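You operate a simulated robot arm through the tools that you are given. There is no shell and no other tool.

You are at the controls of a simulated two-armed robot. One attempt, no reset.

Task
Fit the SOUND drive into the sled and run its four screws.
Fine: earth cap on its stud before you touch a drive. Drive home first, dial at 0.5 Nm, no NOT OK; driver back in its holder, dial off. Set down upright: earth cap.
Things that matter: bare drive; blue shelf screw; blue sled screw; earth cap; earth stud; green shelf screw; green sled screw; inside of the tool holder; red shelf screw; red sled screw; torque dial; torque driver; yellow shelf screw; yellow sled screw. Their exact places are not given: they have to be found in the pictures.

Only the result counts: the job must be done as asked and must still hold three seconds after the hand-in. Knocking over, shifting, dropping, spilling or breaking anything else fails it. A push-on lid holds only when it is set on centred and level and pressed home; a screw cap is set on level and turned clockwise until tight.

Robot
Two 7-joint arms with two-finger parallel grippers on one trunk, on a base that drives. Base frame: it is fixed to the floor where the robot stands at the start and does not move with it; the origin is under the middle of the robot, x ahead of it, y to its left, z up; the surface under the hand at the start is at about z = 0.802. Readings come in m, degrees, newtons and seconds.
The left shoulder is at the start at [0.02, 0.17, 1.153], the right one opposite. With the tool pointing down near the work surface each hand reaches from about 0.18 to 0.66 m from the robot's upright axis, wherever it stands, measured 20 degrees to its own side. Places, roughly: blue shelf screw [0.5, 0.5, 0.8]; blue sled screw [0.6, 0.2, 0.8]; earth stud [0.6, 0.1, 0.8]; green shelf screw [0.7, 0.6, 0.8]; green sled screw [0.7, 0.3, 0.8]; inside of the tool holder [0.6, 0.4, 0.8]; red shelf screw [0.6, 0.6, 0.8]; red sled screw [0.6, 0.3, 0.8]; torque dial [0.8, 0.5, 0.9]; yellow shelf screw [0.6, 0.4, 0.8]; yellow sled screw [0.6, 0.2, 0.8]. Payload 3.8 kg a hand.
The TCP of each hand is the grasp point between the finger pads, 0.03 m short of the fingertips. In the tool frame z runs along the fingers and y along their closing line. The gripper opens to 0.11 m. The fingers are 0.02 m wide and 0.01 m thick; the gripper's body (0.048 by 0.112 m) begins 0.055 m behind the TCP.
Orientation is told as [roll, pitch, yaw] about the base's x, y, z axes, in that order, counted from this pose: with the fingers straight down and closing along the base's y, the tool's x points along the base's -x, its y along +y and its z along -z.

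Tools
- The arms move only by the tool jog_arm. It takes "left_motion", "right_motion" or both (then of equal length, played together; a hand with none holds still); each is text: rows parted by semicolons, each of 7 numbers parted by spaces: the shift along the tool's x, y, z in m, then the turn, a rotation vector about the tool's x, y, z in degrees, then the finger opening in m, from 0 to 0.11. In form: dx dy dz rx ry rz jaw; .... A call has 1 to 20 rows; each row is the pose to reach, as a shift and turn from the pose commanded when the call began, along the tool's axes at that moment. Rows are played at 5 a second. More than 0.05 m and 8.6 degrees between two rows, or a gripper value outside its range, and nothing of the call is played. A pose out of reach is approached as far as the arm can. The call stops where the force on the tool passes 40 N (or 10 N more than at its start, if that is more) or the arm is blocked; 0.2 s more then pass. Each finger travels about 0.072 m/s and halts on what it meets, pressing with about 22 N; the grip force reading is that of the motor and also rises with nothing between the fingers. The clock runs only during rows and for 0.2 s after the last one: add rows that repeat a pose to give the fingers time. It gives the time, the measured TCP pose, the force on the tool (base axes), the opening and the grip force at its end, in the units of the frame above (readings bear some noise), with the torque about the TCP (base axes, N m) and any sound that the robot's microphone picked up.
- Cameras (640 x 400 px; columns grow to the right, rows downward): "scene" is now at [0.0972, 0.0362, 1.2988]; the picture's right is [0.43, -0.90, 0.00], its down [-0.56, -0.27, -0.78] and it looks along [0.71, 0.34, -0.62] (base axes); focal length 229 px, centre (320, 200). "left" rides on the left gripper at [0.073, -0.017, -0.103] in its tool frame; the picture's right is [0.23, 0.97, 0.00], its down [-0.76, 0.18, -0.62] and it looks along [-0.61, 0.14, 0.78] (tool axes); focal length 222 px, centre (320, 200). "right" rides on the right gripper at [0.072, 0.017, -0.103] in its tool frame; the picture's right is [-0.23, 0.97, 0.00], its down [-0.76, -0.18, -0.62] and it looks along [-0.61, -0.14, 0.78] (tool axes); focal length 222 px, centre (320, 200).
- camera(camera): a new picture of that camera. No time passes.
- move_column(by): slides the trunk up (or, below 0, down) by that many m; the arms and the scene camera ride with it, the base frame stays. It gives what a move gives, with no picture.
- roll_base(legs): drives the robot by 1 to 6 legs, each [ahead, turn to the left] in m and degrees, along the robot's own axes; the way and the turn of a leg run together, so that a leg with both is an arc; at most 1.5 m and 180 degrees a leg. The arms and the cameras ride along, it lands a little off, and it stops where it bumps. It gives what a move gives.
- aim_head(pan, tilt): turns the head with the scene camera to pan (to the left, within 80 degrees either way) and tilt (down, from -29 to 69), counted from straight ahead of the robot. It gives what a move gives.
- locate(camera, pixels): for up to 12 pixels [column, row] of the newest picture of that camera ("zoom" is the newest enlarged one), the place [x, y, z] in the base frame of the surface seen there, good to about 0.002 m. No time passes.
- close_up(camera, box): a new picture of the part [left, top, right, bottom] of that camera's present view, enlarged. No time passes.
- close_job(): hands the job in; it is judged then, once.

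Unless the task says otherwise, let go and move clear before handing in.

The tools are called after "Emit:" by a JSON object that holds its "api" and its "payload". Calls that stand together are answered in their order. jog_arm: Moves the arms, as the interface text tells. Its arguments: {"type":"object","properties":{"left_motion":{"type":"string"},"right_motion":{"type":"string"}},"required":[]} The other tools are called the same way: move_column (by) slides the trunk up or down; roll_base (legs) drives the base; aim_head (pan, tilt) turns the head that bears the scene camera; camera (camera) takes a picture; locate (camera, pixels) gives the place of the surface under pixels of a picture; close_up (camera, box) takes an enlarged picture of a part of a camera's view; close_job () hands the job in.

At the start:

```text
time_s: 0.0
left_eef_pos: [0.3447, 0.4141, 1.1635]
left_orientation: [0.0, 0.0, 0.2]
left_ft_force: [0.2, 0.3, 0.1]
left_moment: [0.03, 0.0, 0.0]
left_grip_width: 0.11
left_grip_force: 0.0
right_eef_pos: [0.4203, 0.0275, 1.1237]
right_orientation: [0.0, 0.0, 0.1]
right_ft_force: [-0.3, 0.6, -0.8]
right_moment: [0.0, -0.01, -0.02]
right_grip_width: 0.11
right_grip_force: 0.1
trunk travel left (down, up): [-0.25, 0.32]
robot x, y, heading: [0.0008, 0.0027, -0.2]
head pan, tilt: [25.6, 38.3]
```

scene: 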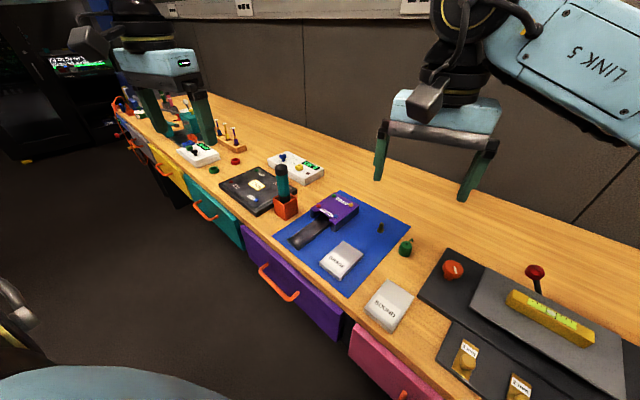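
right: 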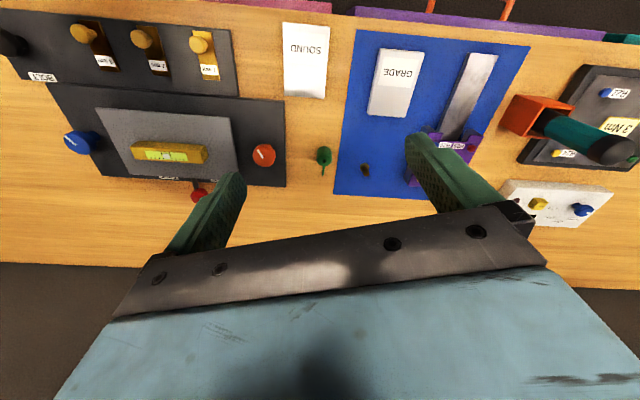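
left: 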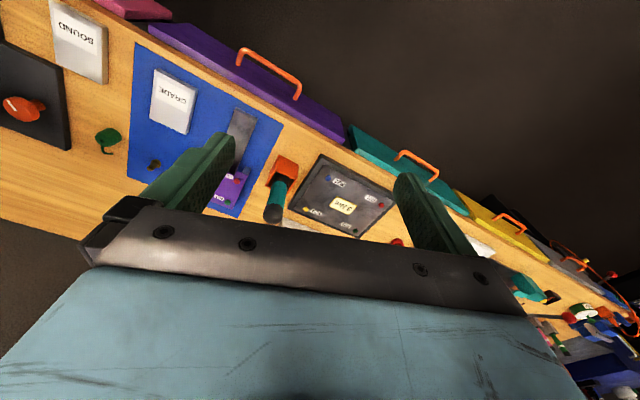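

The pictures show a blue mat with a purple sled (335,205), a GRADE drive on it (342,258), a SOUND drive beside it (388,303), a green cap (405,247), a driver in an orange holder (285,190), and white dial boxes. I'll enlarge the relevant parts to identify things.

Emit:
{"api": "close_up", "payload": {"camera": "scene", "box": [270, 180, 430, 340]}}

Emit:
{"api": "close_up", "payload": {"camera": "scene", "box": [170, 110, 340, 220]}}

Emit:
{"api": "close_up", "payload": {"camera": "right", "box": [260, 10, 640, 240]}}

Emit:
{"api": "close_up", "payload": {"camera": "left", "box": [0, 0, 420, 260]}}

```text
2.50 times, centred on (350, 260) of scene
```

zoom: 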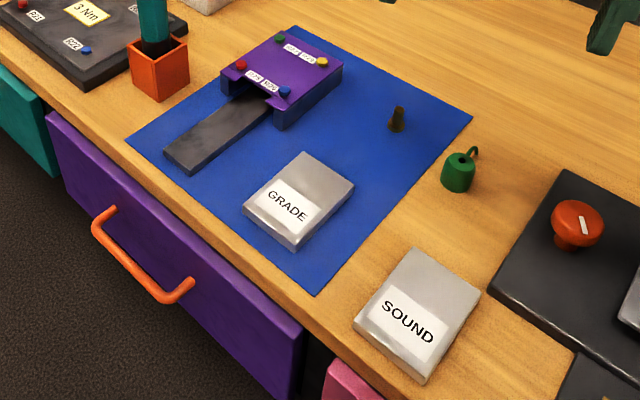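

```text
3.64 times, centred on (255, 165) of scene
```

zoom: 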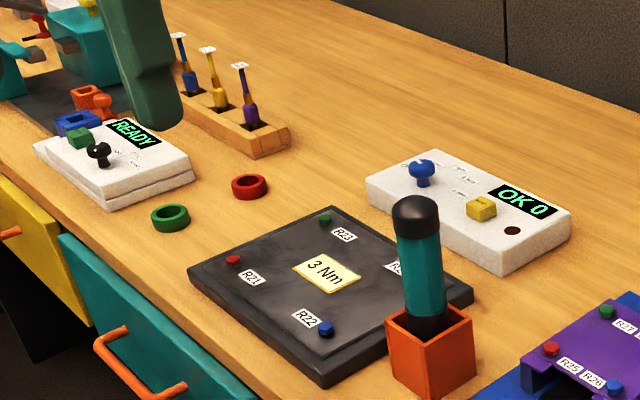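

```text
1.68 times, centred on (450, 125) of right
```

zoom: 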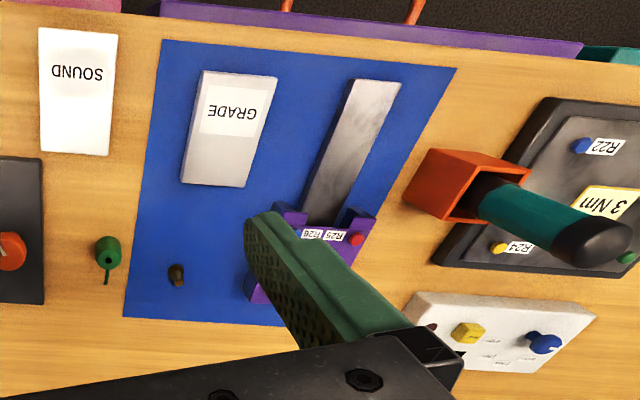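

```text
1.52 times, centred on (210, 130) of left
```

zoom: 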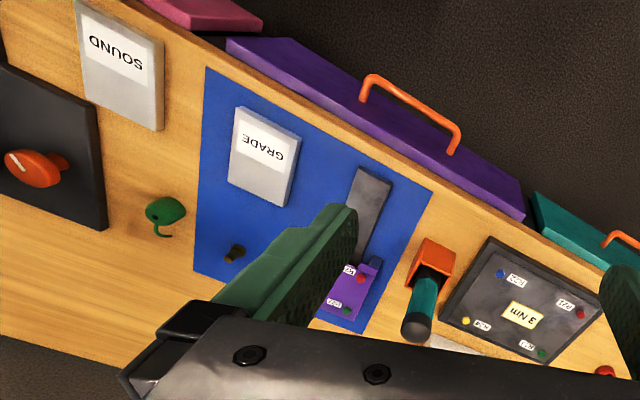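

The torque box seems to be the white one with the blue knob and "OK 0" (zoom 420,170). I'll enlarge more and locate the main items.

Emit:
{"api": "close_up", "payload": {"camera": "scene", "box": [262, 145, 332, 189]}}

Emit:
{"api": "locate", "payload": {"camera": "zoom", "pixels": [[320, 200], [180, 120], [400, 200], [480, 190], [500, 260]]}}

Emit:
{"api": "close_up", "payload": {"camera": "scene", "box": [310, 185, 370, 225]}}

Emit:
{"api": "locate", "payload": {"camera": "scene", "pixels": [[285, 192], [283, 166], [387, 303], [342, 258], [405, 248], [381, 225], [410, 225], [290, 240], [345, 190], [350, 296]]}}

```text
9.09 times, centred on (297, 167) of scene
```

zoom: 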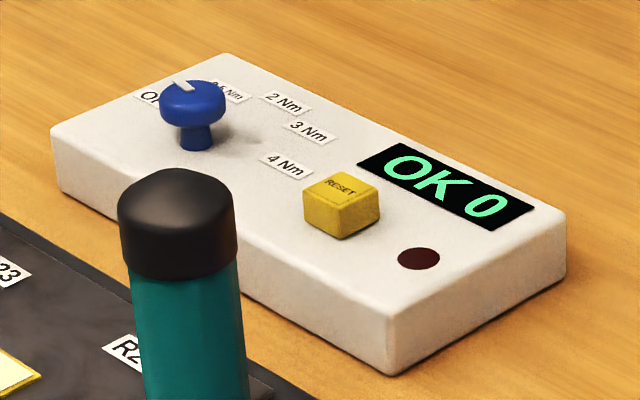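

```text
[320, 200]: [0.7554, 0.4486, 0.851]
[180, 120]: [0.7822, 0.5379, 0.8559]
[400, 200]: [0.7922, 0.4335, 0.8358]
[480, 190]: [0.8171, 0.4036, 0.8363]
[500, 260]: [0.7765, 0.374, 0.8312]
```

```text
10.00 times, centred on (340, 205) of scene
```

zoom: 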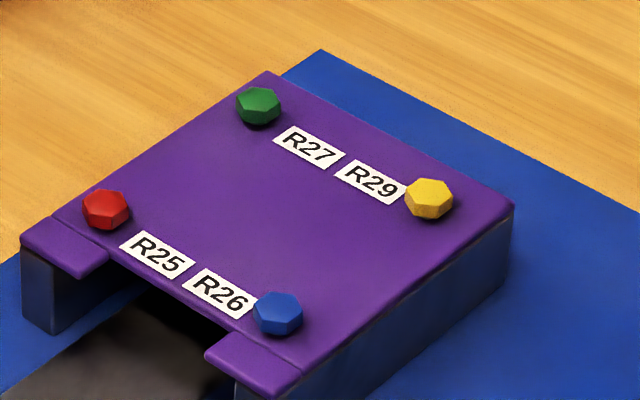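

```text
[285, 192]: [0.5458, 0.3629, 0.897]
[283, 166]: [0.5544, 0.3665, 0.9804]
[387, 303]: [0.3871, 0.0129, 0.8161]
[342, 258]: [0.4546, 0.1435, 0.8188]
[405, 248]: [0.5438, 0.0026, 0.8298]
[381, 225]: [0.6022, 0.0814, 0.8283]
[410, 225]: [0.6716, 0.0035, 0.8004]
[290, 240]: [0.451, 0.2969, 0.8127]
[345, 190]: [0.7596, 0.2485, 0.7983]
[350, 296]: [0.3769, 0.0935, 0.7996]
```

Knob marks read Off, 0.5, 2, 3, 4 Nm, and the pointer's present position needs a better look. I'll aim the head more at the work and locate screws, sled edges and the stud accurately.

Emit:
{"api": "locate", "payload": {"camera": "zoom", "pixels": [[259, 104], [430, 198], [107, 208], [278, 313], [268, 75], [510, 205], [25, 238], [280, 385], [60, 215], [205, 355], [100, 350]]}}

Emit:
{"api": "aim_head", "payload": {"pan": 30, "tilt": 50}}

Emit:
{"api": "camera", "payload": {"camera": "scene"}}

```text
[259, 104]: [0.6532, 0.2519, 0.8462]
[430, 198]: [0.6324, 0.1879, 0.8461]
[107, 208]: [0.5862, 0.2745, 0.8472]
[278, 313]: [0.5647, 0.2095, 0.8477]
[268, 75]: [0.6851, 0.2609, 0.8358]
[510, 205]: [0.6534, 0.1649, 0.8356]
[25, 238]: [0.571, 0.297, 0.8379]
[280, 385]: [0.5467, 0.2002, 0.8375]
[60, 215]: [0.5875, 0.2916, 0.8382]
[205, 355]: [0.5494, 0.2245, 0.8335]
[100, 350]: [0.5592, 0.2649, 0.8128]
```

```text
time_s: 0.7
left_eef_pos: [0.343, 0.4158, 1.1637]
left_orientation: [-0.1, 0.0, 0.1]
left_ft_force: [-0.1, -0.1, 0.4]
left_moment: [0.02, -0.03, 0.0]
left_grip_width: 0.1098
left_grip_force: 0.1
right_eef_pos: [0.4211, 0.0273, 1.1239]
right_orientation: [0.1, -0.1, -0.1]
right_ft_force: [0.0, -0.4, -0.3]
right_moment: [0.0, -0.01, -0.01]
right_grip_width: 0.1099
right_grip_force: 0.0
trunk travel left (down, up): [-0.25, 0.32]
robot x, y, heading: [-0.0033, -0.0023, 0.1]
head pan, tilt: [30.0, 50.0]
```

```text
taken
```

scene: 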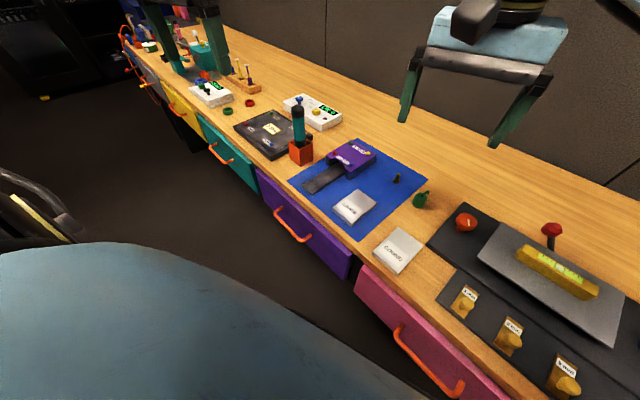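

The sled's axis runs from the red to the green screw, about −18.5° in yaw, opening toward the robot. I'll bring the right hand down to about 0.97 m for a better view of cap, stud and drive.

Emit:
{"api": "jog_arm", "payload": {"right_motion": "-0.01 0 0.04 0 0 0 0.11;-0.02 0 0.08 0 0 0 0.11;-0.03 0 0.12 0 0 0 0.11;-0.04 0 0.15 0 0 0 0.11;-0.04 0 0.15 0 0 0 0.11"}}

Emit:
{"api": "camera", "payload": {"camera": "right"}}

```text
time_s: 1.9
left_eef_pos: [0.3436, 0.4158, 1.1641]
left_orientation: [0.1, 0.0, 0.1]
left_ft_force: [0.0, 0.9, -0.6]
left_moment: [0.01, 0.01, -0.01]
left_grip_width: 0.1098
left_grip_force: 0.0
right_eef_pos: [0.461, 0.0266, 0.9753]
right_orientation: [0.0, 0.0, 0.0]
right_ft_force: [0.3, -0.1, 0.4]
right_moment: [0.03, 0.0, -0.01]
right_grip_width: 0.1098
right_grip_force: 0.0
trunk travel left (down, up): [-0.25, 0.32]
robot x, y, heading: [-0.0018, 0.0011, -0.1]
head pan, tilt: [30.0, 50.0]
```

```text
taken
```

right: 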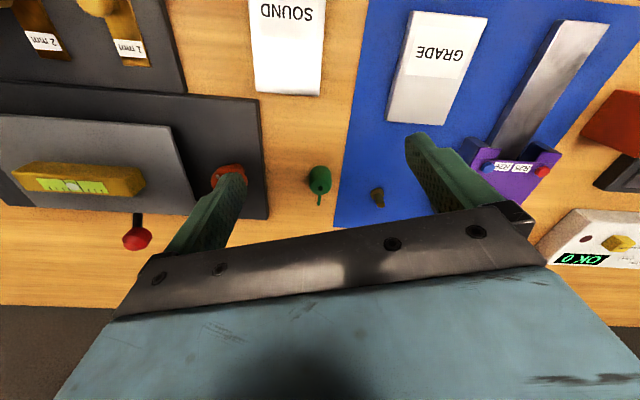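

The right view is upside down (image up is toward the robot, right is +y). I'll enlarge it and locate the cap, stud and drive corners.

Emit:
{"api": "close_up", "payload": {"camera": "right", "box": [230, 0, 430, 220]}}

Emit:
{"api": "locate", "payload": {"camera": "right", "pixels": [[250, 5], [326, 5], [257, 91], [321, 95], [320, 180], [320, 188], [377, 191], [377, 200], [410, 14], [487, 17], [387, 120], [454, 127]]}}

```text
1.82 times, centred on (330, 110) of right
```

zoom: 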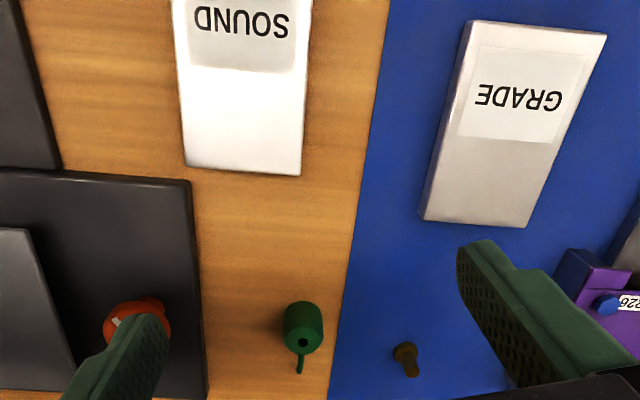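

```text
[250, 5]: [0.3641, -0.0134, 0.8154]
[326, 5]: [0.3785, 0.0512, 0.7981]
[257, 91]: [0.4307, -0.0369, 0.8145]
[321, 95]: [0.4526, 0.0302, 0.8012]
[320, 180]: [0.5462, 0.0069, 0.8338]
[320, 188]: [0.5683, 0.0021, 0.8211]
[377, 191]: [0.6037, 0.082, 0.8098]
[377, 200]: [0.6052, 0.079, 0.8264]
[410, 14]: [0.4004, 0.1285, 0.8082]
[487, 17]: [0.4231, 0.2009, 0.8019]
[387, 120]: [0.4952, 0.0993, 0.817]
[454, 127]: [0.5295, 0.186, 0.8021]
```

Cap is near (0.546,0.005), stud near (0.604,0.080). I'll move closer over the cap for a finer look before gripping.

Emit:
{"api": "jog_arm", "payload": {"right_motion": "-0.03 -0.01 0.03 0 0 0 0.11;-0.06 -0.02 0.055 0 0 0 0.11;-0.06 -0.02 0.055 0 0 0 0.11"}}

Emit:
{"api": "close_up", "payload": {"camera": "right", "box": [240, 30, 460, 250]}}

Emit:
{"api": "camera", "payload": {"camera": "right"}}

```text
time_s: 2.7
left_eef_pos: [0.344, 0.4154, 1.1643]
left_orientation: [0.0, 0.0, 0.1]
left_ft_force: [-0.1, -0.5, -1.0]
left_moment: [-0.02, 0.01, 0.01]
left_grip_width: 0.11
left_grip_force: 0.2
right_eef_pos: [0.5214, 0.0071, 0.9215]
right_orientation: [0.0, 0.0, 0.0]
right_ft_force: [-0.7, 0.4, 0.0]
right_moment: [0.03, 0.0, 0.01]
right_grip_width: 0.11
right_grip_force: 0.1
trunk travel left (down, up): [-0.25, 0.32]
robot x, y, heading: [0.0021, -0.0008, 0.1]
head pan, tilt: [30.0, 50.0]
```

```text
1.82 times, centred on (350, 140) of right
```

zoom: 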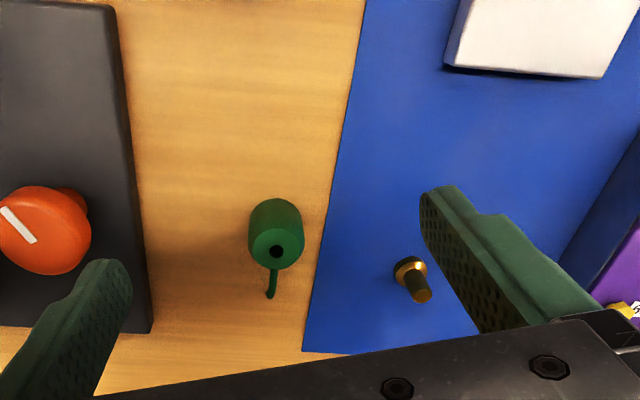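

```text
taken
```

right: 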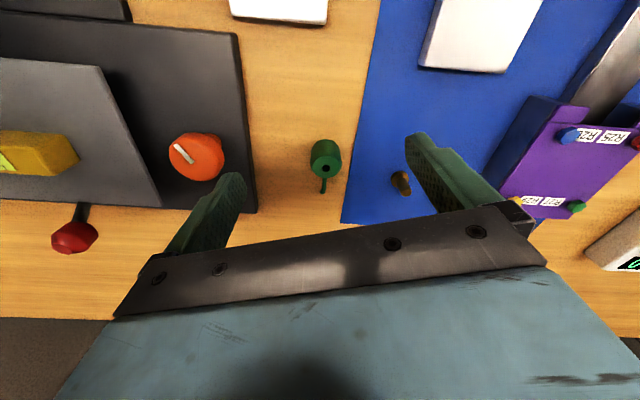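

The stud is a brass pin on a collar, the cap a green cylinder with a hook on its far side. I'll locate their edges finely.

Emit:
{"api": "locate", "payload": {"camera": "zoom", "pixels": [[277, 238], [255, 246], [301, 244], [277, 265], [276, 251], [271, 285], [420, 295], [414, 292], [410, 268], [398, 272], [421, 265], [275, 205]]}}

Emit:
{"api": "close_up", "payload": {"camera": "scene", "box": [380, 165, 440, 215]}}

```text
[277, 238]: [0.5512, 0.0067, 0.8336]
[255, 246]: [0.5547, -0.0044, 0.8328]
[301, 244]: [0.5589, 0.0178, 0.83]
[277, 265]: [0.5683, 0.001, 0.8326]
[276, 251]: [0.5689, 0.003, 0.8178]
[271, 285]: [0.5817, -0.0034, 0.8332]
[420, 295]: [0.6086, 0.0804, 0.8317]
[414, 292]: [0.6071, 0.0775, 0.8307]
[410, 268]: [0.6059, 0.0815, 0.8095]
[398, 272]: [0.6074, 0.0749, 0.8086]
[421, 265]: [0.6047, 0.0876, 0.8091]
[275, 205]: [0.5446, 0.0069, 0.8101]
```

```text
8.00 times, centred on (410, 190) of scene
```

zoom: 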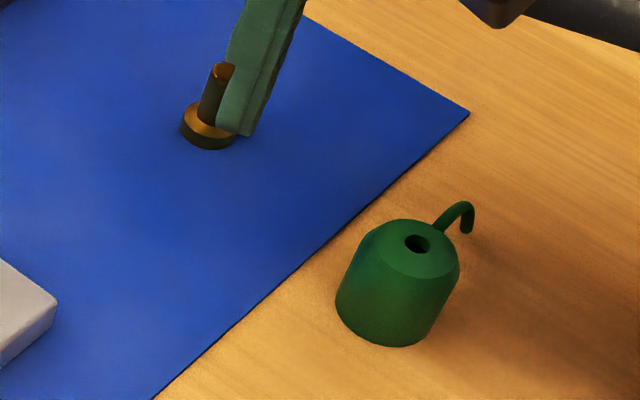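

The cap's axis is about (0.558, 0.0065), top at z 0.834; the stud's pin about (0.609, 0.0805), top 0.832. I'll descend on the cap with 0.06 opening and stop before closing.

Emit:
{"api": "jog_arm", "payload": {"right_motion": "-0.0366 -0.0006 0.0 0 0 0 0.065;-0.0366 -0.0006 0.03 0 0 0 0.065;-0.0366 -0.0006 0.06 0 0 0 0.065;-0.0366 -0.0006 0.085 0 0 0 0.065;-0.0366 -0.0006 0.085 0 0 0 0.065"}}

Emit:
{"api": "camera", "payload": {"camera": "right"}}

Emit:
{"api": "close_up", "payload": {"camera": "scene", "box": [370, 150, 450, 220]}}

```text
time_s: 3.9
left_eef_pos: [0.3436, 0.4145, 1.1633]
left_orientation: [0.0, 0.1, 0.1]
left_ft_force: [-0.4, 0.5, 0.0]
left_moment: [-0.03, -0.02, -0.01]
left_grip_width: 0.1099
left_grip_force: 0.0
right_eef_pos: [0.5578, 0.0065, 0.835]
right_orientation: [-0.1, 0.0, 0.0]
right_ft_force: [0.6, -0.1, -0.2]
right_moment: [-0.02, 0.04, 0.01]
right_grip_width: 0.0652
right_grip_force: 0.0
trunk travel left (down, up): [-0.25, 0.32]
robot x, y, heading: [-0.001, -0.0014, -0.0]
head pan, tilt: [30.0, 50.0]
```

```text
taken
```

right: 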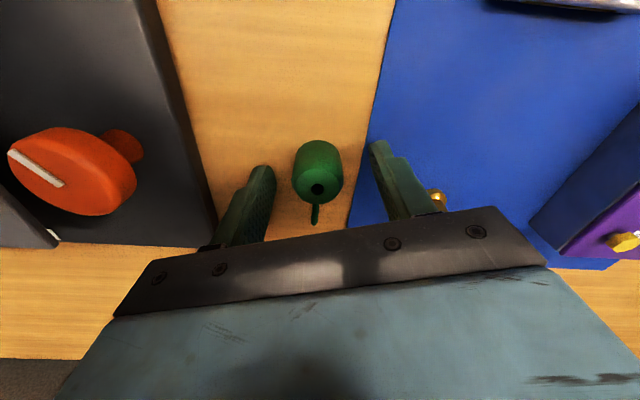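

```text
5.71 times, centred on (410, 185) of scene
```

zoom: 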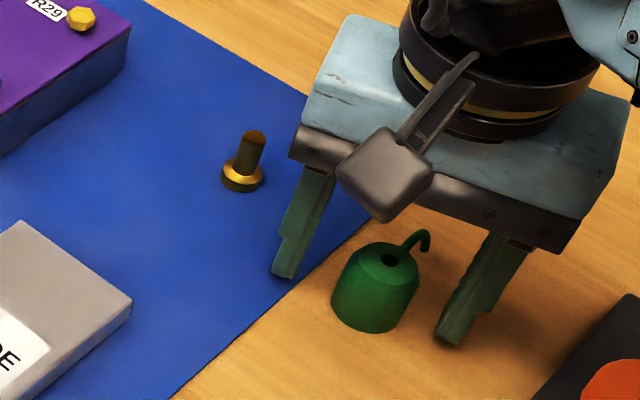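

The cap sits between the fingertips (scene zoom: tips at (285,270) and (450,335), cap middle (372,290)). I'll refine the cap's position with the near view, then close.

Emit:
{"api": "locate", "payload": {"camera": "right", "pixels": [[294, 178], [342, 178], [317, 201], [317, 176], [317, 145], [260, 172], [378, 145], [255, 190], [392, 190]]}}

Emit:
{"api": "locate", "payload": {"camera": "zoom", "pixels": [[285, 265], [450, 330], [390, 260], [252, 136], [241, 170], [243, 188]]}}

```text
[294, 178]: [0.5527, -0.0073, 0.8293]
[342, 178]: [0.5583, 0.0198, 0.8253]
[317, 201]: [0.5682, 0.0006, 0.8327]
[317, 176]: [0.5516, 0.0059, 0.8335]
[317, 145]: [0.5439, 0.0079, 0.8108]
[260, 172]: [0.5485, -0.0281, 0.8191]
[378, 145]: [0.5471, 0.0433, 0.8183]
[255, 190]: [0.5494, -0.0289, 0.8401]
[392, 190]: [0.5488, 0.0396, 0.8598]
```

```text
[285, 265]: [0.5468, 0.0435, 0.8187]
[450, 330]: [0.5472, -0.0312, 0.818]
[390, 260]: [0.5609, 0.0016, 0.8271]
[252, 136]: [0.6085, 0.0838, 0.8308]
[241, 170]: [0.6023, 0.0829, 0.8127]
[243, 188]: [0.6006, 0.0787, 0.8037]
```

Everything matches: fingers centred at x 0.5575, cap about 0.027 m wide. Closing on the cap and lifting a little.

Emit:
{"api": "jog_arm", "payload": {"right_motion": "0 0 0 0 0 0 0.04;0 0 0 0 0 0 0.02;0 0 0 0 0 0 0.02;0 0 0 0 0 0 0.02;0 0 -0.01 0 0 0 0.02;0 0 -0.03 0 0 0 0.02;0 0 -0.06 0 0 0 0.02;0 0 -0.06 0 0 0 0.02"}}

Emit:
{"api": "close_up", "payload": {"camera": "scene", "box": [370, 140, 450, 210]}}

Emit:
{"api": "camera", "payload": {"camera": "right"}}

```text
time_s: 5.7
left_eef_pos: [0.3438, 0.4151, 1.1627]
left_orientation: [0.0, 0.0, 0.2]
left_ft_force: [0.0, -0.3, -0.1]
left_moment: [-0.01, -0.02, 0.01]
left_grip_width: 0.1099
left_grip_force: 0.1
right_eef_pos: [0.5574, 0.0068, 0.8944]
right_orientation: [0.1, 0.0, 0.0]
right_ft_force: [-0.2, -0.5, -0.1]
right_moment: [0.02, -0.04, 0.01]
right_grip_width: 0.0335
right_grip_force: 22.0
trunk travel left (down, up): [-0.25, 0.32]
robot x, y, heading: [-0.0026, 0.0029, 0.1]
head pan, tilt: [30.0, 50.0]
```

```text
5.71 times, centred on (410, 175) of scene
```

zoom: 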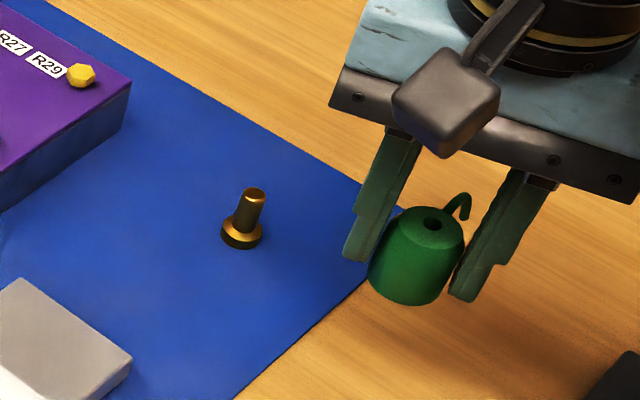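

```text
taken
```

right: 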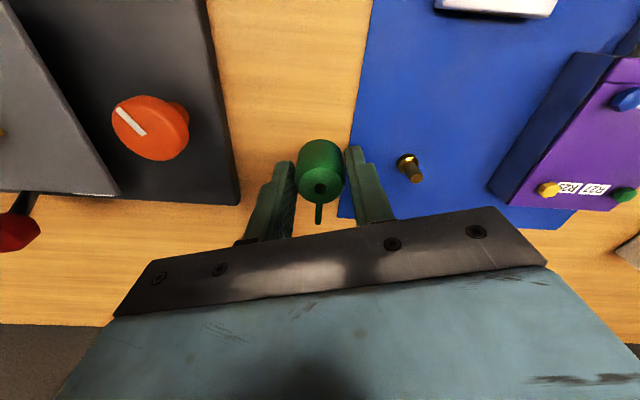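

The cap is held (opening 0.0335 m, 22 N), and the stud shows clearly at (410,170) in the right view. I'll measure the stud again from this near view.

Emit:
{"api": "close_up", "payload": {"camera": "right", "box": [380, 135, 440, 195]}}

Emit:
{"api": "locate", "payload": {"camera": "right", "pixels": [[298, 180], [343, 180], [320, 199], [320, 189], [320, 180], [299, 165]]}}

```text
6.67 times, centred on (410, 165) of right
```

zoom: 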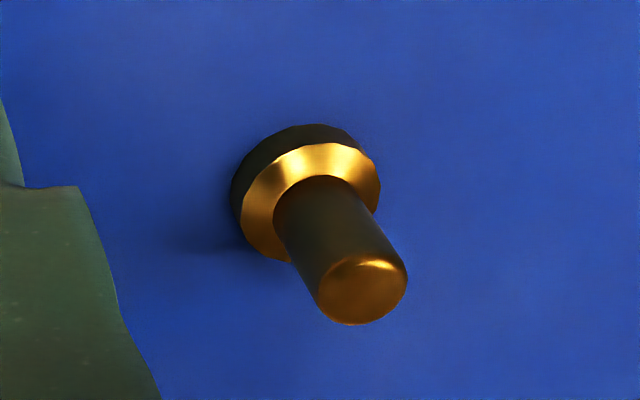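

```text
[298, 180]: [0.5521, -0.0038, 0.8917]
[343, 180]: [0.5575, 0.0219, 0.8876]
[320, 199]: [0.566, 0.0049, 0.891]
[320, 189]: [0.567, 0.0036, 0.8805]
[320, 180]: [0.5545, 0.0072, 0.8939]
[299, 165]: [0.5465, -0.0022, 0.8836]
```

Emit:
{"api": "locate", "payload": {"camera": "zoom", "pixels": [[363, 292], [330, 275], [395, 275], [363, 262], [350, 320], [400, 290], [318, 150], [245, 215], [290, 250], [375, 180], [320, 190], [300, 165]]}}

```text
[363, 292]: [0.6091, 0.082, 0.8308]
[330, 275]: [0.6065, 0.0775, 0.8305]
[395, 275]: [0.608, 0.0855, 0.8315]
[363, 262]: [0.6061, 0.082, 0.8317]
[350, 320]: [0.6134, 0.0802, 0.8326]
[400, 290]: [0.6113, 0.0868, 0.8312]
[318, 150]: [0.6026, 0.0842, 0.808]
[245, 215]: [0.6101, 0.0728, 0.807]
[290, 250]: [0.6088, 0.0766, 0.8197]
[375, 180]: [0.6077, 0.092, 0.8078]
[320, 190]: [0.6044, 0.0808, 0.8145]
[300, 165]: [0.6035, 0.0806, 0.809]
```

The stud's axis is at about (0.609, 0.082). Now I'll measure the cap's axis in the hand precisely.

Emit:
{"api": "close_up", "payload": {"camera": "right", "box": [280, 125, 360, 225]}}

```text
4.00 times, centred on (320, 175) of right
```

zoom: 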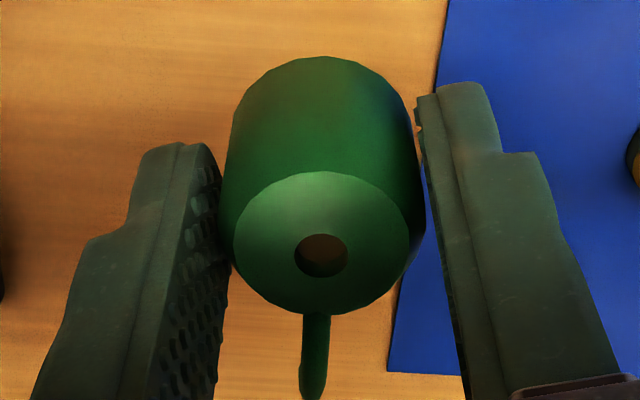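

Emit:
{"api": "locate", "payload": {"camera": "zoom", "pixels": [[236, 240], [407, 235], [320, 175], [322, 309], [290, 255], [352, 255], [320, 228], [320, 282], [228, 200], [415, 150], [320, 60], [423, 220]]}}

```text
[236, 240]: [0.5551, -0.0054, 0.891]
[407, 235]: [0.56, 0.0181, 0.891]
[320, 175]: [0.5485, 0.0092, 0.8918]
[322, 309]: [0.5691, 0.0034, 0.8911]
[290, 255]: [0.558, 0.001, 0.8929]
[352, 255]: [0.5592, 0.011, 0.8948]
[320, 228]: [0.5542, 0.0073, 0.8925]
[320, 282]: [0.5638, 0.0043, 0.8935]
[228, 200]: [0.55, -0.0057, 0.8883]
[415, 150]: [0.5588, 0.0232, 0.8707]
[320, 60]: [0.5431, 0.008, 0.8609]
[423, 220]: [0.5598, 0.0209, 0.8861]
```

Cap axis is at (0.559, 0.0065) with hole about 9.5 mm; the stud is at (0.609, 0.082). I'll move over the stud at this height and check the alignment.

Emit:
{"api": "jog_arm", "payload": {"right_motion": "-0.02 0.03 0 0 0 0 0.02;-0.04 0.06 0 0 0 0 0.02;-0.05 0.0755 0 0 0 0 0.02;-0.05 0.0755 0.02 0 0 0 0.02;-0.05 0.0755 0.02 0 0 0 0.02"}}

Emit:
{"api": "close_up", "payload": {"camera": "scene", "box": [360, 140, 440, 210]}}

Emit:
{"api": "close_up", "payload": {"camera": "right", "box": [280, 125, 360, 225]}}

Emit:
{"api": "camera", "payload": {"camera": "left"}}

```text
time_s: 6.9
left_eef_pos: [0.3432, 0.4151, 1.1641]
left_orientation: [-0.1, 0.0, 0.1]
left_ft_force: [-0.4, 0.1, -0.4]
left_moment: [-0.02, -0.03, 0.01]
left_grip_width: 0.1099
left_grip_force: 0.1
right_eef_pos: [0.5716, 0.0425, 0.8921]
right_orientation: [0.0, 0.0, 0.1]
right_ft_force: [0.0, -0.8, 0.2]
right_moment: [-0.01, 0.0, 0.0]
right_grip_width: 0.0334
right_grip_force: 22.3
right hand out of reach, approached as far as the arm can: row 1, 2, 3, 4, 5
trunk travel left (down, up): [-0.25, 0.32]
robot x, y, heading: [0.004, 0.0012, -0.1]
head pan, tilt: [30.0, 50.0]
```

```text
5.71 times, centred on (400, 175) of scene
```

zoom: 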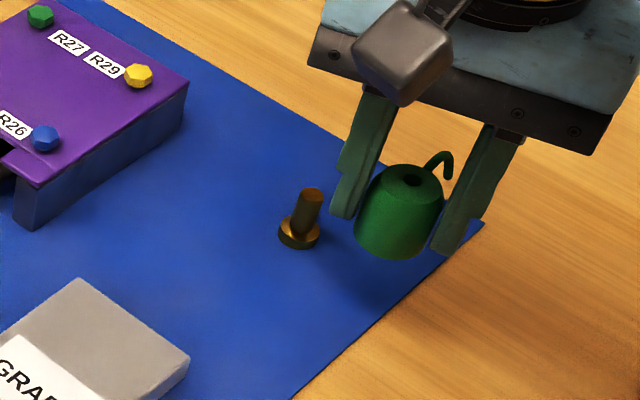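

```text
4.00 times, centred on (320, 175) of right
```

zoom: 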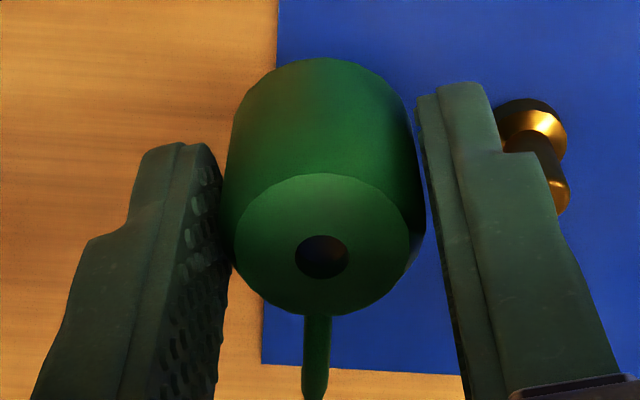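

```text
taken
```

left: 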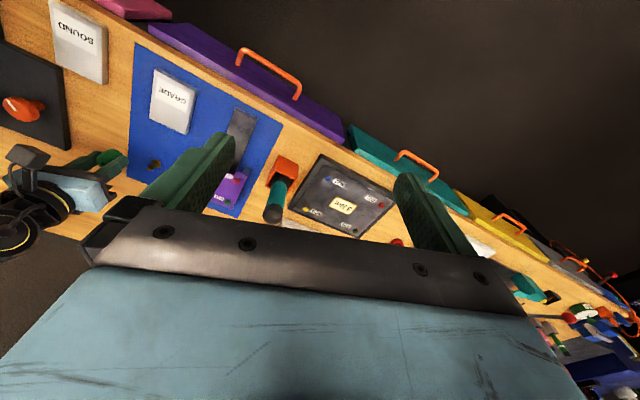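

The right arm ran out of reach at (0.572,0.043), so the base has to move closer or turn. I'll check the table's front edge and what lies in front of the base.

Emit:
{"api": "camera", "payload": {"camera": "scene"}}

Emit:
{"api": "locate", "payload": {"camera": "scene", "pixels": [[290, 220], [305, 240], [260, 172], [340, 250], [352, 240], [240, 240], [430, 350], [200, 150], [225, 160], [120, 200], [150, 330], [300, 110]]}}

```text
taken
```

scene: 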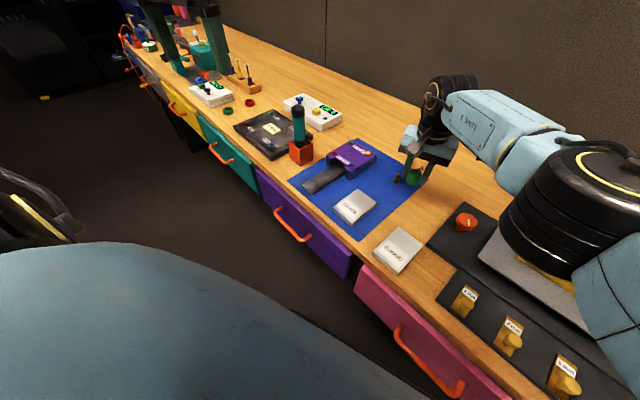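

```text
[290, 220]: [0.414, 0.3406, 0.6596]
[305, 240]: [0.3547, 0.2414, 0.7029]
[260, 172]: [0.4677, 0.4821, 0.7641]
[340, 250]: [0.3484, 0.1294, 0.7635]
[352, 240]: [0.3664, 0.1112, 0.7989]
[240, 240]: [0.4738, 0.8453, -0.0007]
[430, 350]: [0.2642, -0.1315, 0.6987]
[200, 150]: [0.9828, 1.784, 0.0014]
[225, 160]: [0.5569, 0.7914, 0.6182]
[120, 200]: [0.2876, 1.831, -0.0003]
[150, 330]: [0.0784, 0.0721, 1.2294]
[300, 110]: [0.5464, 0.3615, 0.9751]
```

The table's front edge runs obliquely (x ≈ 0.335 + 0.28·y), so the robot should stand near (0.13, 0.40) facing −16°. First I'll lift and retract the right hand with the cap.

Emit:
{"api": "jog_arm", "payload": {"right_motion": "0.01 -0.01 -0.045 0 0 0 0.02;0.03 -0.03 -0.085 0 0 0 0.02;0.06 -0.05 -0.12 0 0 0 0.02;0.09 -0.07 -0.15 0 0 0 0.02;0.12 -0.09 -0.18 0 0 0 0.02;0.15 -0.11 -0.21 0 0 0 0.02;0.15 -0.11 -0.21 0 0 0 0.02"}}

```text
refused: row 3 steps farther than a row can; nothing moved
```

The step was a hair too long; I'll retry with smaller steps.

Emit:
{"api": "jog_arm", "payload": {"right_motion": "0.01 -0.01 -0.045 0 0 0 0.02;0.03 -0.025 -0.08 0 0 0 0.02;0.055 -0.04 -0.115 0 0 0 0.02;0.08 -0.055 -0.15 0 0 0 0.02;0.105 -0.07 -0.18 0 0 0 0.02;0.13 -0.085 -0.21 0 0 0 0.02;0.15 -0.1 -0.23 0 0 0 0.02;0.15 -0.1 -0.23 0 0 0 0.02"}}

```text
time_s: 8.7
left_eef_pos: [0.3429, 0.4161, 1.163]
left_orientation: [0.0, 0.1, 0.1]
left_ft_force: [-0.4, 0.1, 0.7]
left_moment: [0.03, 0.01, 0.0]
left_grip_width: 0.11
left_grip_force: 0.1
right_eef_pos: [0.4204, -0.0608, 1.123]
right_orientation: [0.0, 0.1, -0.1]
right_ft_force: [0.1, 0.9, -0.2]
right_moment: [0.0, 0.05, 0.03]
right_grip_width: 0.0333
right_grip_force: 22.0
trunk travel left (down, up): [-0.25, 0.32]
robot x, y, heading: [-0.0004, 0.0014, -0.1]
head pan, tilt: [30.0, 50.0]
```

The cap is still held (0.0333 m) at z 1.12. I'll back off 0.1 m, turn left 60°, go ahead, then turn back to −16°, in stages.

Emit:
{"api": "roll_base", "payload": {"legs": [[-0.1, 0], [0, 60], [0.46, 0], [0, -76]]}}

Emit:
{"api": "aim_head", "payload": {"pan": 5, "tilt": 55}}

Emit:
{"api": "camera", "payload": {"camera": "scene"}}

```text
time_s: 18.1
left_eef_pos: [0.5798, 0.6909, 1.1619]
left_orientation: [0.0, -0.1, -16.4]
left_ft_force: [-0.6, 0.4, -0.8]
left_moment: [0.0, -0.02, -0.04]
left_grip_width: 0.1099
left_grip_force: 0.2
right_eef_pos: [0.5201, 0.2133, 1.1209]
right_orientation: [0.1, 0.0, -16.2]
right_ft_force: [0.3, 0.2, 0.5]
right_moment: [-0.01, -0.03, 0.02]
right_grip_width: 0.0323
right_grip_force: 22.3
trunk travel left (down, up): [-0.25, 0.32]
robot x, y, heading: [0.134, 0.3912, -16.1]
head pan, tilt: [30.0, 50.0]
```

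```text
time_s: 19.0
left_eef_pos: [0.5793, 0.691, 1.163]
left_orientation: [0.0, 0.0, -16.3]
left_ft_force: [0.5, 0.2, -0.3]
left_moment: [-0.01, 0.0, 0.0]
left_grip_width: 0.11
left_grip_force: 0.2
right_eef_pos: [0.5199, 0.2129, 1.1215]
right_orientation: [0.0, -0.1, -16.3]
right_ft_force: [-1.2, -0.6, 0.3]
right_moment: [-0.02, -0.01, 0.02]
right_grip_width: 0.0318
right_grip_force: 22.4
trunk travel left (down, up): [-0.25, 0.32]
robot x, y, heading: [0.1328, 0.3816, -16.5]
head pan, tilt: [5.0, 55.0]
```

```text
taken
```

scene: 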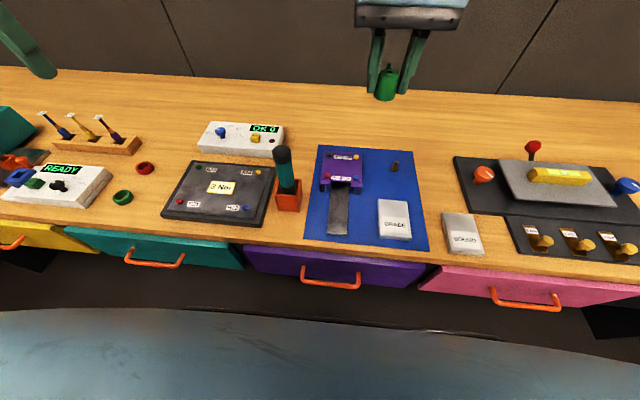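

The robot now faces the table squarely. The grip width fell from 0.0335 to 0.0318, so I'll check whether the cap is slipping.

Emit:
{"api": "close_up", "payload": {"camera": "right", "box": [280, 125, 360, 225]}}

Emit:
{"api": "close_up", "payload": {"camera": "scene", "box": [350, 40, 430, 110]}}

Emit:
{"api": "close_up", "payload": {"camera": "scene", "box": [190, 110, 300, 180]}}

Emit:
{"api": "close_up", "payload": {"camera": "scene", "box": [300, 140, 430, 250]}}

```text
4.00 times, centred on (320, 175) of right
```

zoom: 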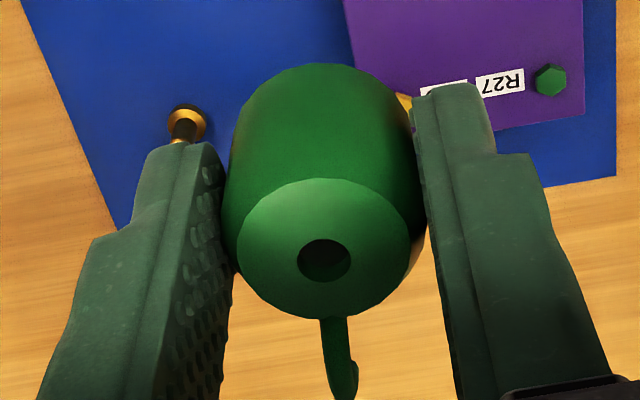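

```text
5.71 times, centred on (390, 75) of scene
```

zoom: 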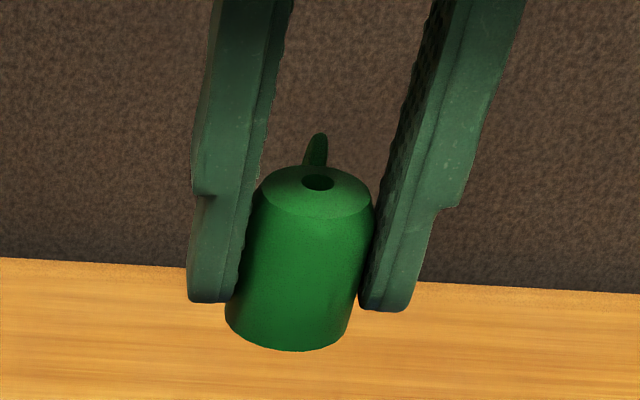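

```text
5.71 times, centred on (245, 145) of scene
```

zoom: 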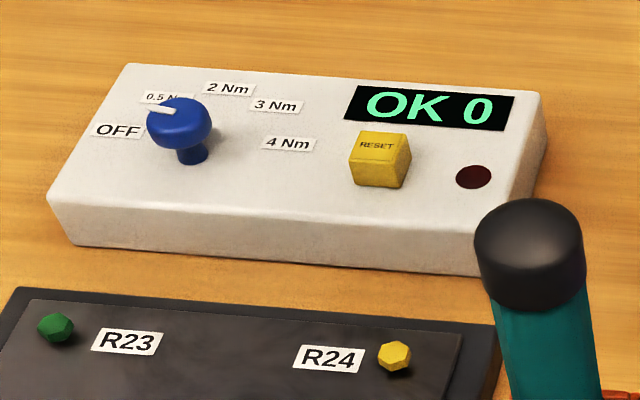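

```text
3.64 times, centred on (365, 195) of scene
```

zoom: 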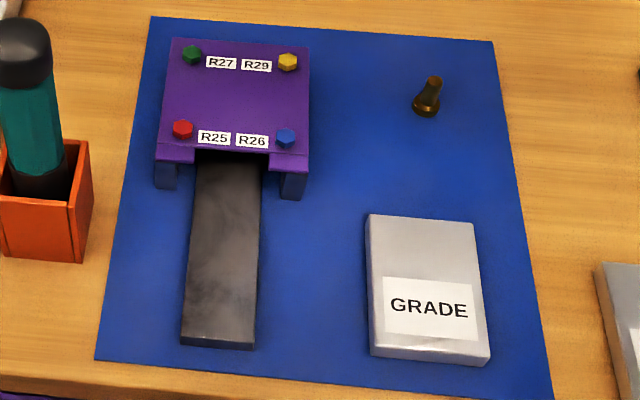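

The cap has slid slightly down between the pads (it's tapered), so I'll place it promptly. The dial pointer is at OFF. I'll bring the right hand near the stud and re-measure.

Emit:
{"api": "jog_arm", "payload": {"right_motion": "-0.015 -0.025 0.035 0 0 0 0.02;-0.03 -0.05 0.07 0 0 0 0.02;-0.045 -0.075 0.105 0 0 0 0.02;-0.06 -0.097 0.14 0 0 0 0.02;-0.06 -0.097 0.185 0 0 0 0.02;-0.06 -0.097 0.19 0 0 0 0.02"}}

Emit:
{"api": "camera", "payload": {"camera": "right"}}

Emit:
{"api": "close_up", "payload": {"camera": "right", "box": [280, 125, 360, 225]}}

Emit:
{"api": "close_up", "payload": {"camera": "scene", "box": [350, 100, 430, 200]}}

```text
time_s: 20.4
left_eef_pos: [0.5799, 0.6918, 1.1633]
left_orientation: [0.0, -0.1, -16.2]
left_ft_force: [0.0, 0.5, -0.5]
left_moment: [0.01, 0.02, 0.01]
left_grip_width: 0.1101
left_grip_force: 0.1
right_eef_pos: [0.5493, 0.1005, 0.931]
right_orientation: [0.0, 0.0, -16.4]
right_ft_force: [-0.1, -0.1, -0.5]
right_moment: [-0.01, -0.01, 0.03]
right_grip_width: 0.0308
right_grip_force: 21.9
trunk travel left (down, up): [-0.25, 0.32]
robot x, y, heading: [0.1336, 0.3909, -16.4]
head pan, tilt: [5.0, 55.0]
```

```text
taken
```

right: 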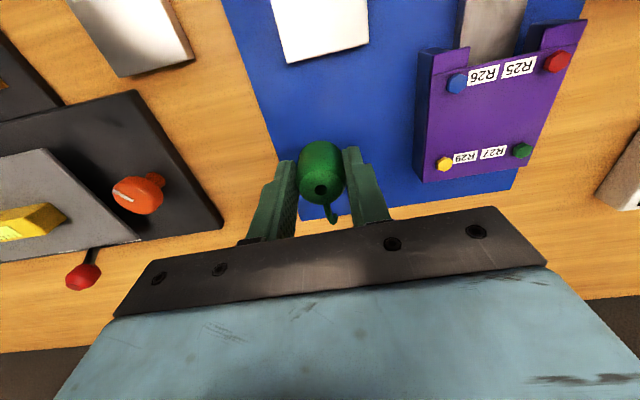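

```text
4.00 times, centred on (320, 175) of right
```

zoom: 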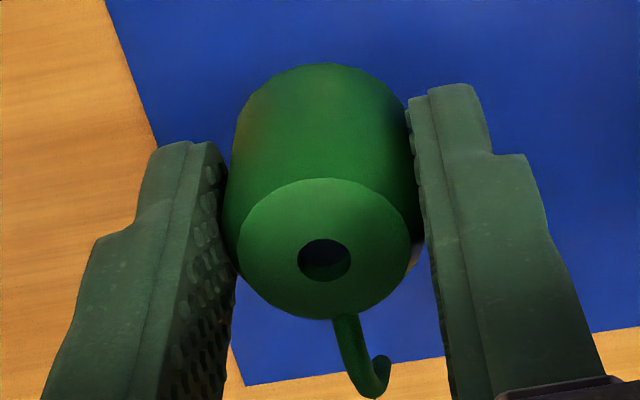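

```text
4.00 times, centred on (390, 150) of scene
```

zoom: 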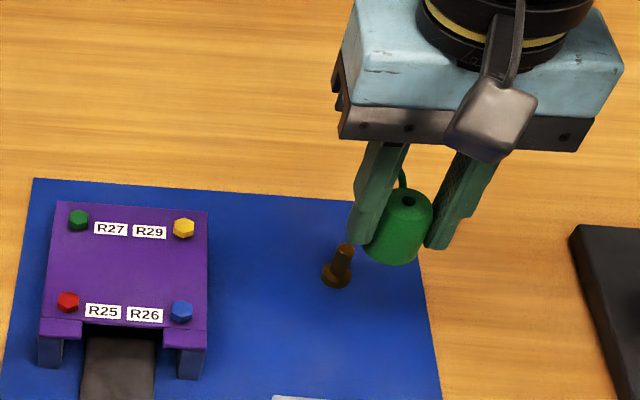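

The cap has slipped a bit more (0.0308 m) and its hook turned. I'll measure the cap's tilt and axis and the stud from here.

Emit:
{"api": "locate", "payload": {"camera": "zoom", "pixels": [[340, 252], [330, 250], [336, 270], [345, 262], [409, 200], [400, 245]]}}

Emit:
{"api": "close_up", "payload": {"camera": "right", "box": [280, 125, 360, 225]}}

Emit:
{"api": "locate", "payload": {"camera": "zoom", "pixels": [[242, 240], [408, 240], [322, 182], [324, 315], [294, 262], [354, 260], [323, 235], [325, 286], [320, 68], [235, 130], [407, 130]]}}

```text
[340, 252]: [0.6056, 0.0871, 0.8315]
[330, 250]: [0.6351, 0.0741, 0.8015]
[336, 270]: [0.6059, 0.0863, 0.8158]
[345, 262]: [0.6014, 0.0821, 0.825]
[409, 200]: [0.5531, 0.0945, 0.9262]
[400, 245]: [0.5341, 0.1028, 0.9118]
```

```text
4.00 times, centred on (320, 175) of right
```

zoom: 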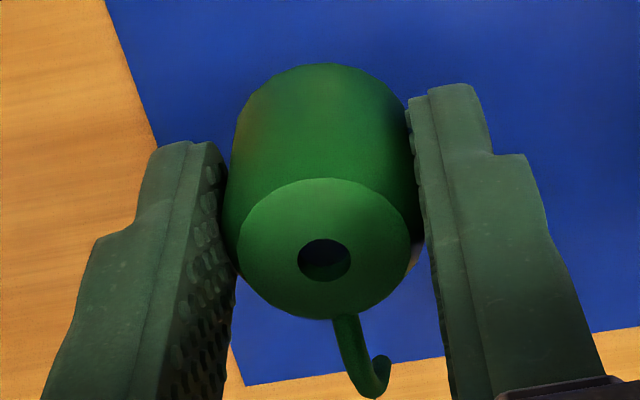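

```text
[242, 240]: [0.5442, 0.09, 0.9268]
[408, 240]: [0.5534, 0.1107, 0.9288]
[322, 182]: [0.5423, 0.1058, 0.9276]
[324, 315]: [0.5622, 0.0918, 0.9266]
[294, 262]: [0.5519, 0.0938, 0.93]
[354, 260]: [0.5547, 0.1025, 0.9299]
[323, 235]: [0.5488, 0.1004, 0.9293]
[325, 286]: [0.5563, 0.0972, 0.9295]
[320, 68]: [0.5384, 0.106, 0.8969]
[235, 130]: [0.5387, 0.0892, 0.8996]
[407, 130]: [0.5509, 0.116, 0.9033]
```

The cap's top is level within a degree or two, with its axis about 4 mm ahead of the TCP. The stud is hidden behind the fingers, so I'll shift sideways 0.07 m to measure it with the same camera.

Emit:
{"api": "jog_arm", "payload": {"right_motion": "0 -0.035 0.01 0 0 0 0.02;0 -0.07 0.02 0 0 0 0.02;0 -0.07 0.02 0 0 0 0.02"}}

Emit:
{"api": "close_up", "payload": {"camera": "right", "box": [280, 125, 440, 225]}}

```text
time_s: 21.2
left_eef_pos: [0.5815, 0.6915, 1.1636]
left_orientation: [0.0, 0.0, -16.4]
left_ft_force: [1.1, 0.4, -0.1]
left_moment: [-0.03, 0.03, 0.0]
left_grip_width: 0.1099
left_grip_force: 0.2
right_eef_pos: [0.5302, 0.0366, 0.9122]
right_orientation: [0.0, 0.1, -16.3]
right_ft_force: [-0.5, -1.1, -0.2]
right_moment: [0.01, -0.01, 0.01]
right_grip_width: 0.0305
right_grip_force: 22.2
trunk travel left (down, up): [-0.25, 0.32]
robot x, y, heading: [0.1318, 0.3872, -16.3]
head pan, tilt: [5.0, 55.0]
```

```text
4.00 times, centred on (360, 175) of right
```

zoom: 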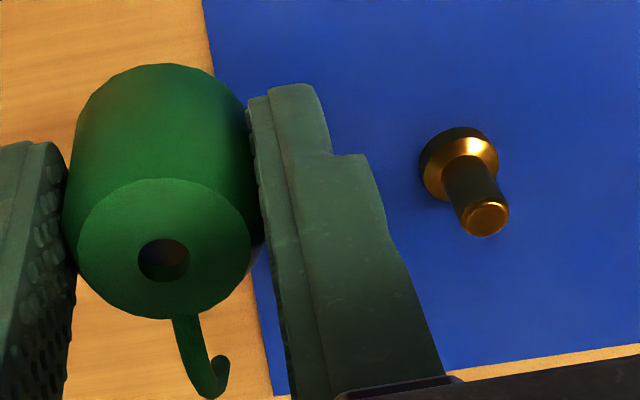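

The stud is visible at zoom (485,219), the cap's hole at (164,260). Locating both from the same view.

Emit:
{"api": "locate", "payload": {"camera": "zoom", "pixels": [[485, 219], [464, 217], [506, 212], [483, 206], [487, 234], [84, 245], [248, 240], [162, 182], [165, 315], [134, 262], [194, 260], [160, 70]]}}

```text
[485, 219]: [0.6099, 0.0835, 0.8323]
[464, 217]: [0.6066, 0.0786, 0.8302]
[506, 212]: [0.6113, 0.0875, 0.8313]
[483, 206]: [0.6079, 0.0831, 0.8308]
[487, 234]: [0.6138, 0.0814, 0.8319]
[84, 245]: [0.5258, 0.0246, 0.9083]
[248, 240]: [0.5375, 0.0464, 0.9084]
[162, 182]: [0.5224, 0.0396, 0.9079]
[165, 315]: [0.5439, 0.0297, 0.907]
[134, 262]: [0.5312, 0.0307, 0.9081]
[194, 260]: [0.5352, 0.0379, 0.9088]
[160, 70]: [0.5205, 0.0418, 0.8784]
```

Relative offset from cap axis to stud is (0.0768, 0.0482). I'll move above the stud and check before pressing down.

Emit:
{"api": "jog_arm", "payload": {"right_motion": "-0.02 0.03 0 0 0 0 0.02;-0.04 0.06 0 0 0 0 0.02;-0.0602 0.0679 0 0 0 0 0.02;-0.0602 0.0679 0.02 0 0 0 0.02;-0.0602 0.0679 0.035 0 0 0 0.02;-0.0602 0.0679 0.035 0 0 0 0.02"}}

Emit:
{"api": "close_up", "payload": {"camera": "scene", "box": [360, 110, 440, 190]}}

Emit:
{"api": "close_up", "payload": {"camera": "right", "box": [280, 125, 360, 225]}}

```text
time_s: 22.6
left_eef_pos: [0.5794, 0.6915, 1.1627]
left_orientation: [0.0, 0.0, -16.3]
left_ft_force: [-0.9, 0.7, 0.6]
left_moment: [-0.01, 0.02, 0.03]
left_grip_width: 0.1102
left_grip_force: 0.0
right_eef_pos: [0.6085, 0.0832, 0.878]
right_orientation: [-0.1, 0.1, -16.3]
right_ft_force: [0.6, 0.5, -0.6]
right_moment: [0.02, -0.01, -0.01]
right_grip_width: 0.031
right_grip_force: 22.1
trunk travel left (down, up): [-0.25, 0.32]
robot x, y, heading: [0.1354, 0.3896, -16.5]
head pan, tilt: [5.0, 55.0]
```

```text
5.00 times, centred on (400, 150) of scene
```

zoom: 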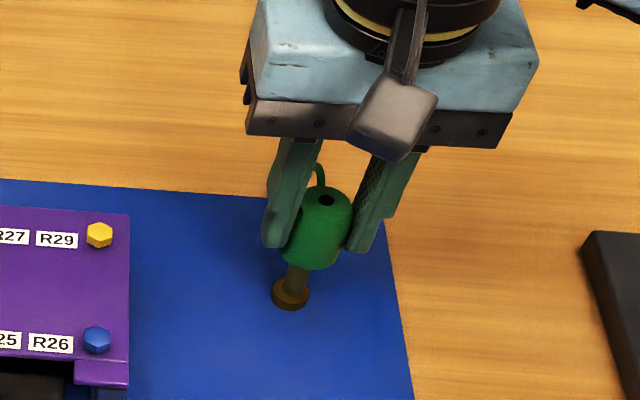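

```text
4.00 times, centred on (320, 175) of right
```

zoom: 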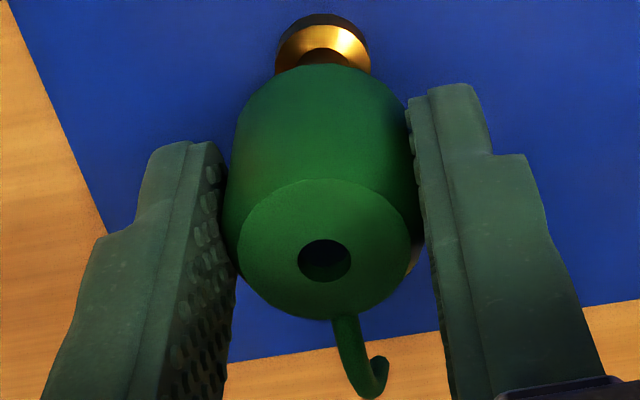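

The lateral alignment looks good in the right view (collar at zoom (323,48) under the hole's vertical). I'll check the fore-aft alignment with located collar and cap points.

Emit:
{"api": "locate", "payload": {"camera": "zoom", "pixels": [[322, 24], [281, 55], [364, 60], [325, 50], [242, 240], [410, 240], [323, 184], [326, 314], [299, 260], [349, 260], [320, 75]]}}

Emit:
{"api": "close_up", "payload": {"camera": "scene", "box": [375, 140, 405, 180]}}

```text
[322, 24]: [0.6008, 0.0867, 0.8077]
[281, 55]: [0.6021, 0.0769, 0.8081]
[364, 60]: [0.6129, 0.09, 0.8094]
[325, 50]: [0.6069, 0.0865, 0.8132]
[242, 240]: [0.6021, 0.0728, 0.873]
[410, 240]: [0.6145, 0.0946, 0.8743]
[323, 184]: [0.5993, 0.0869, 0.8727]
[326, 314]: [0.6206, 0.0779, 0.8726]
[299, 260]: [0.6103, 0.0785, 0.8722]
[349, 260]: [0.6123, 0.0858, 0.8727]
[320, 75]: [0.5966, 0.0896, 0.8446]
```

```text
10.00 times, centred on (390, 160) of scene
```

zoom: 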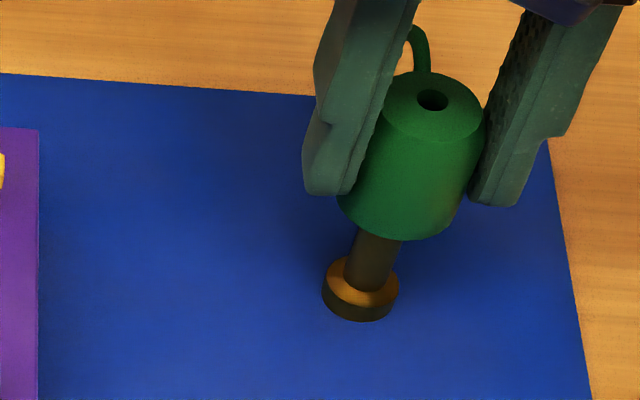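

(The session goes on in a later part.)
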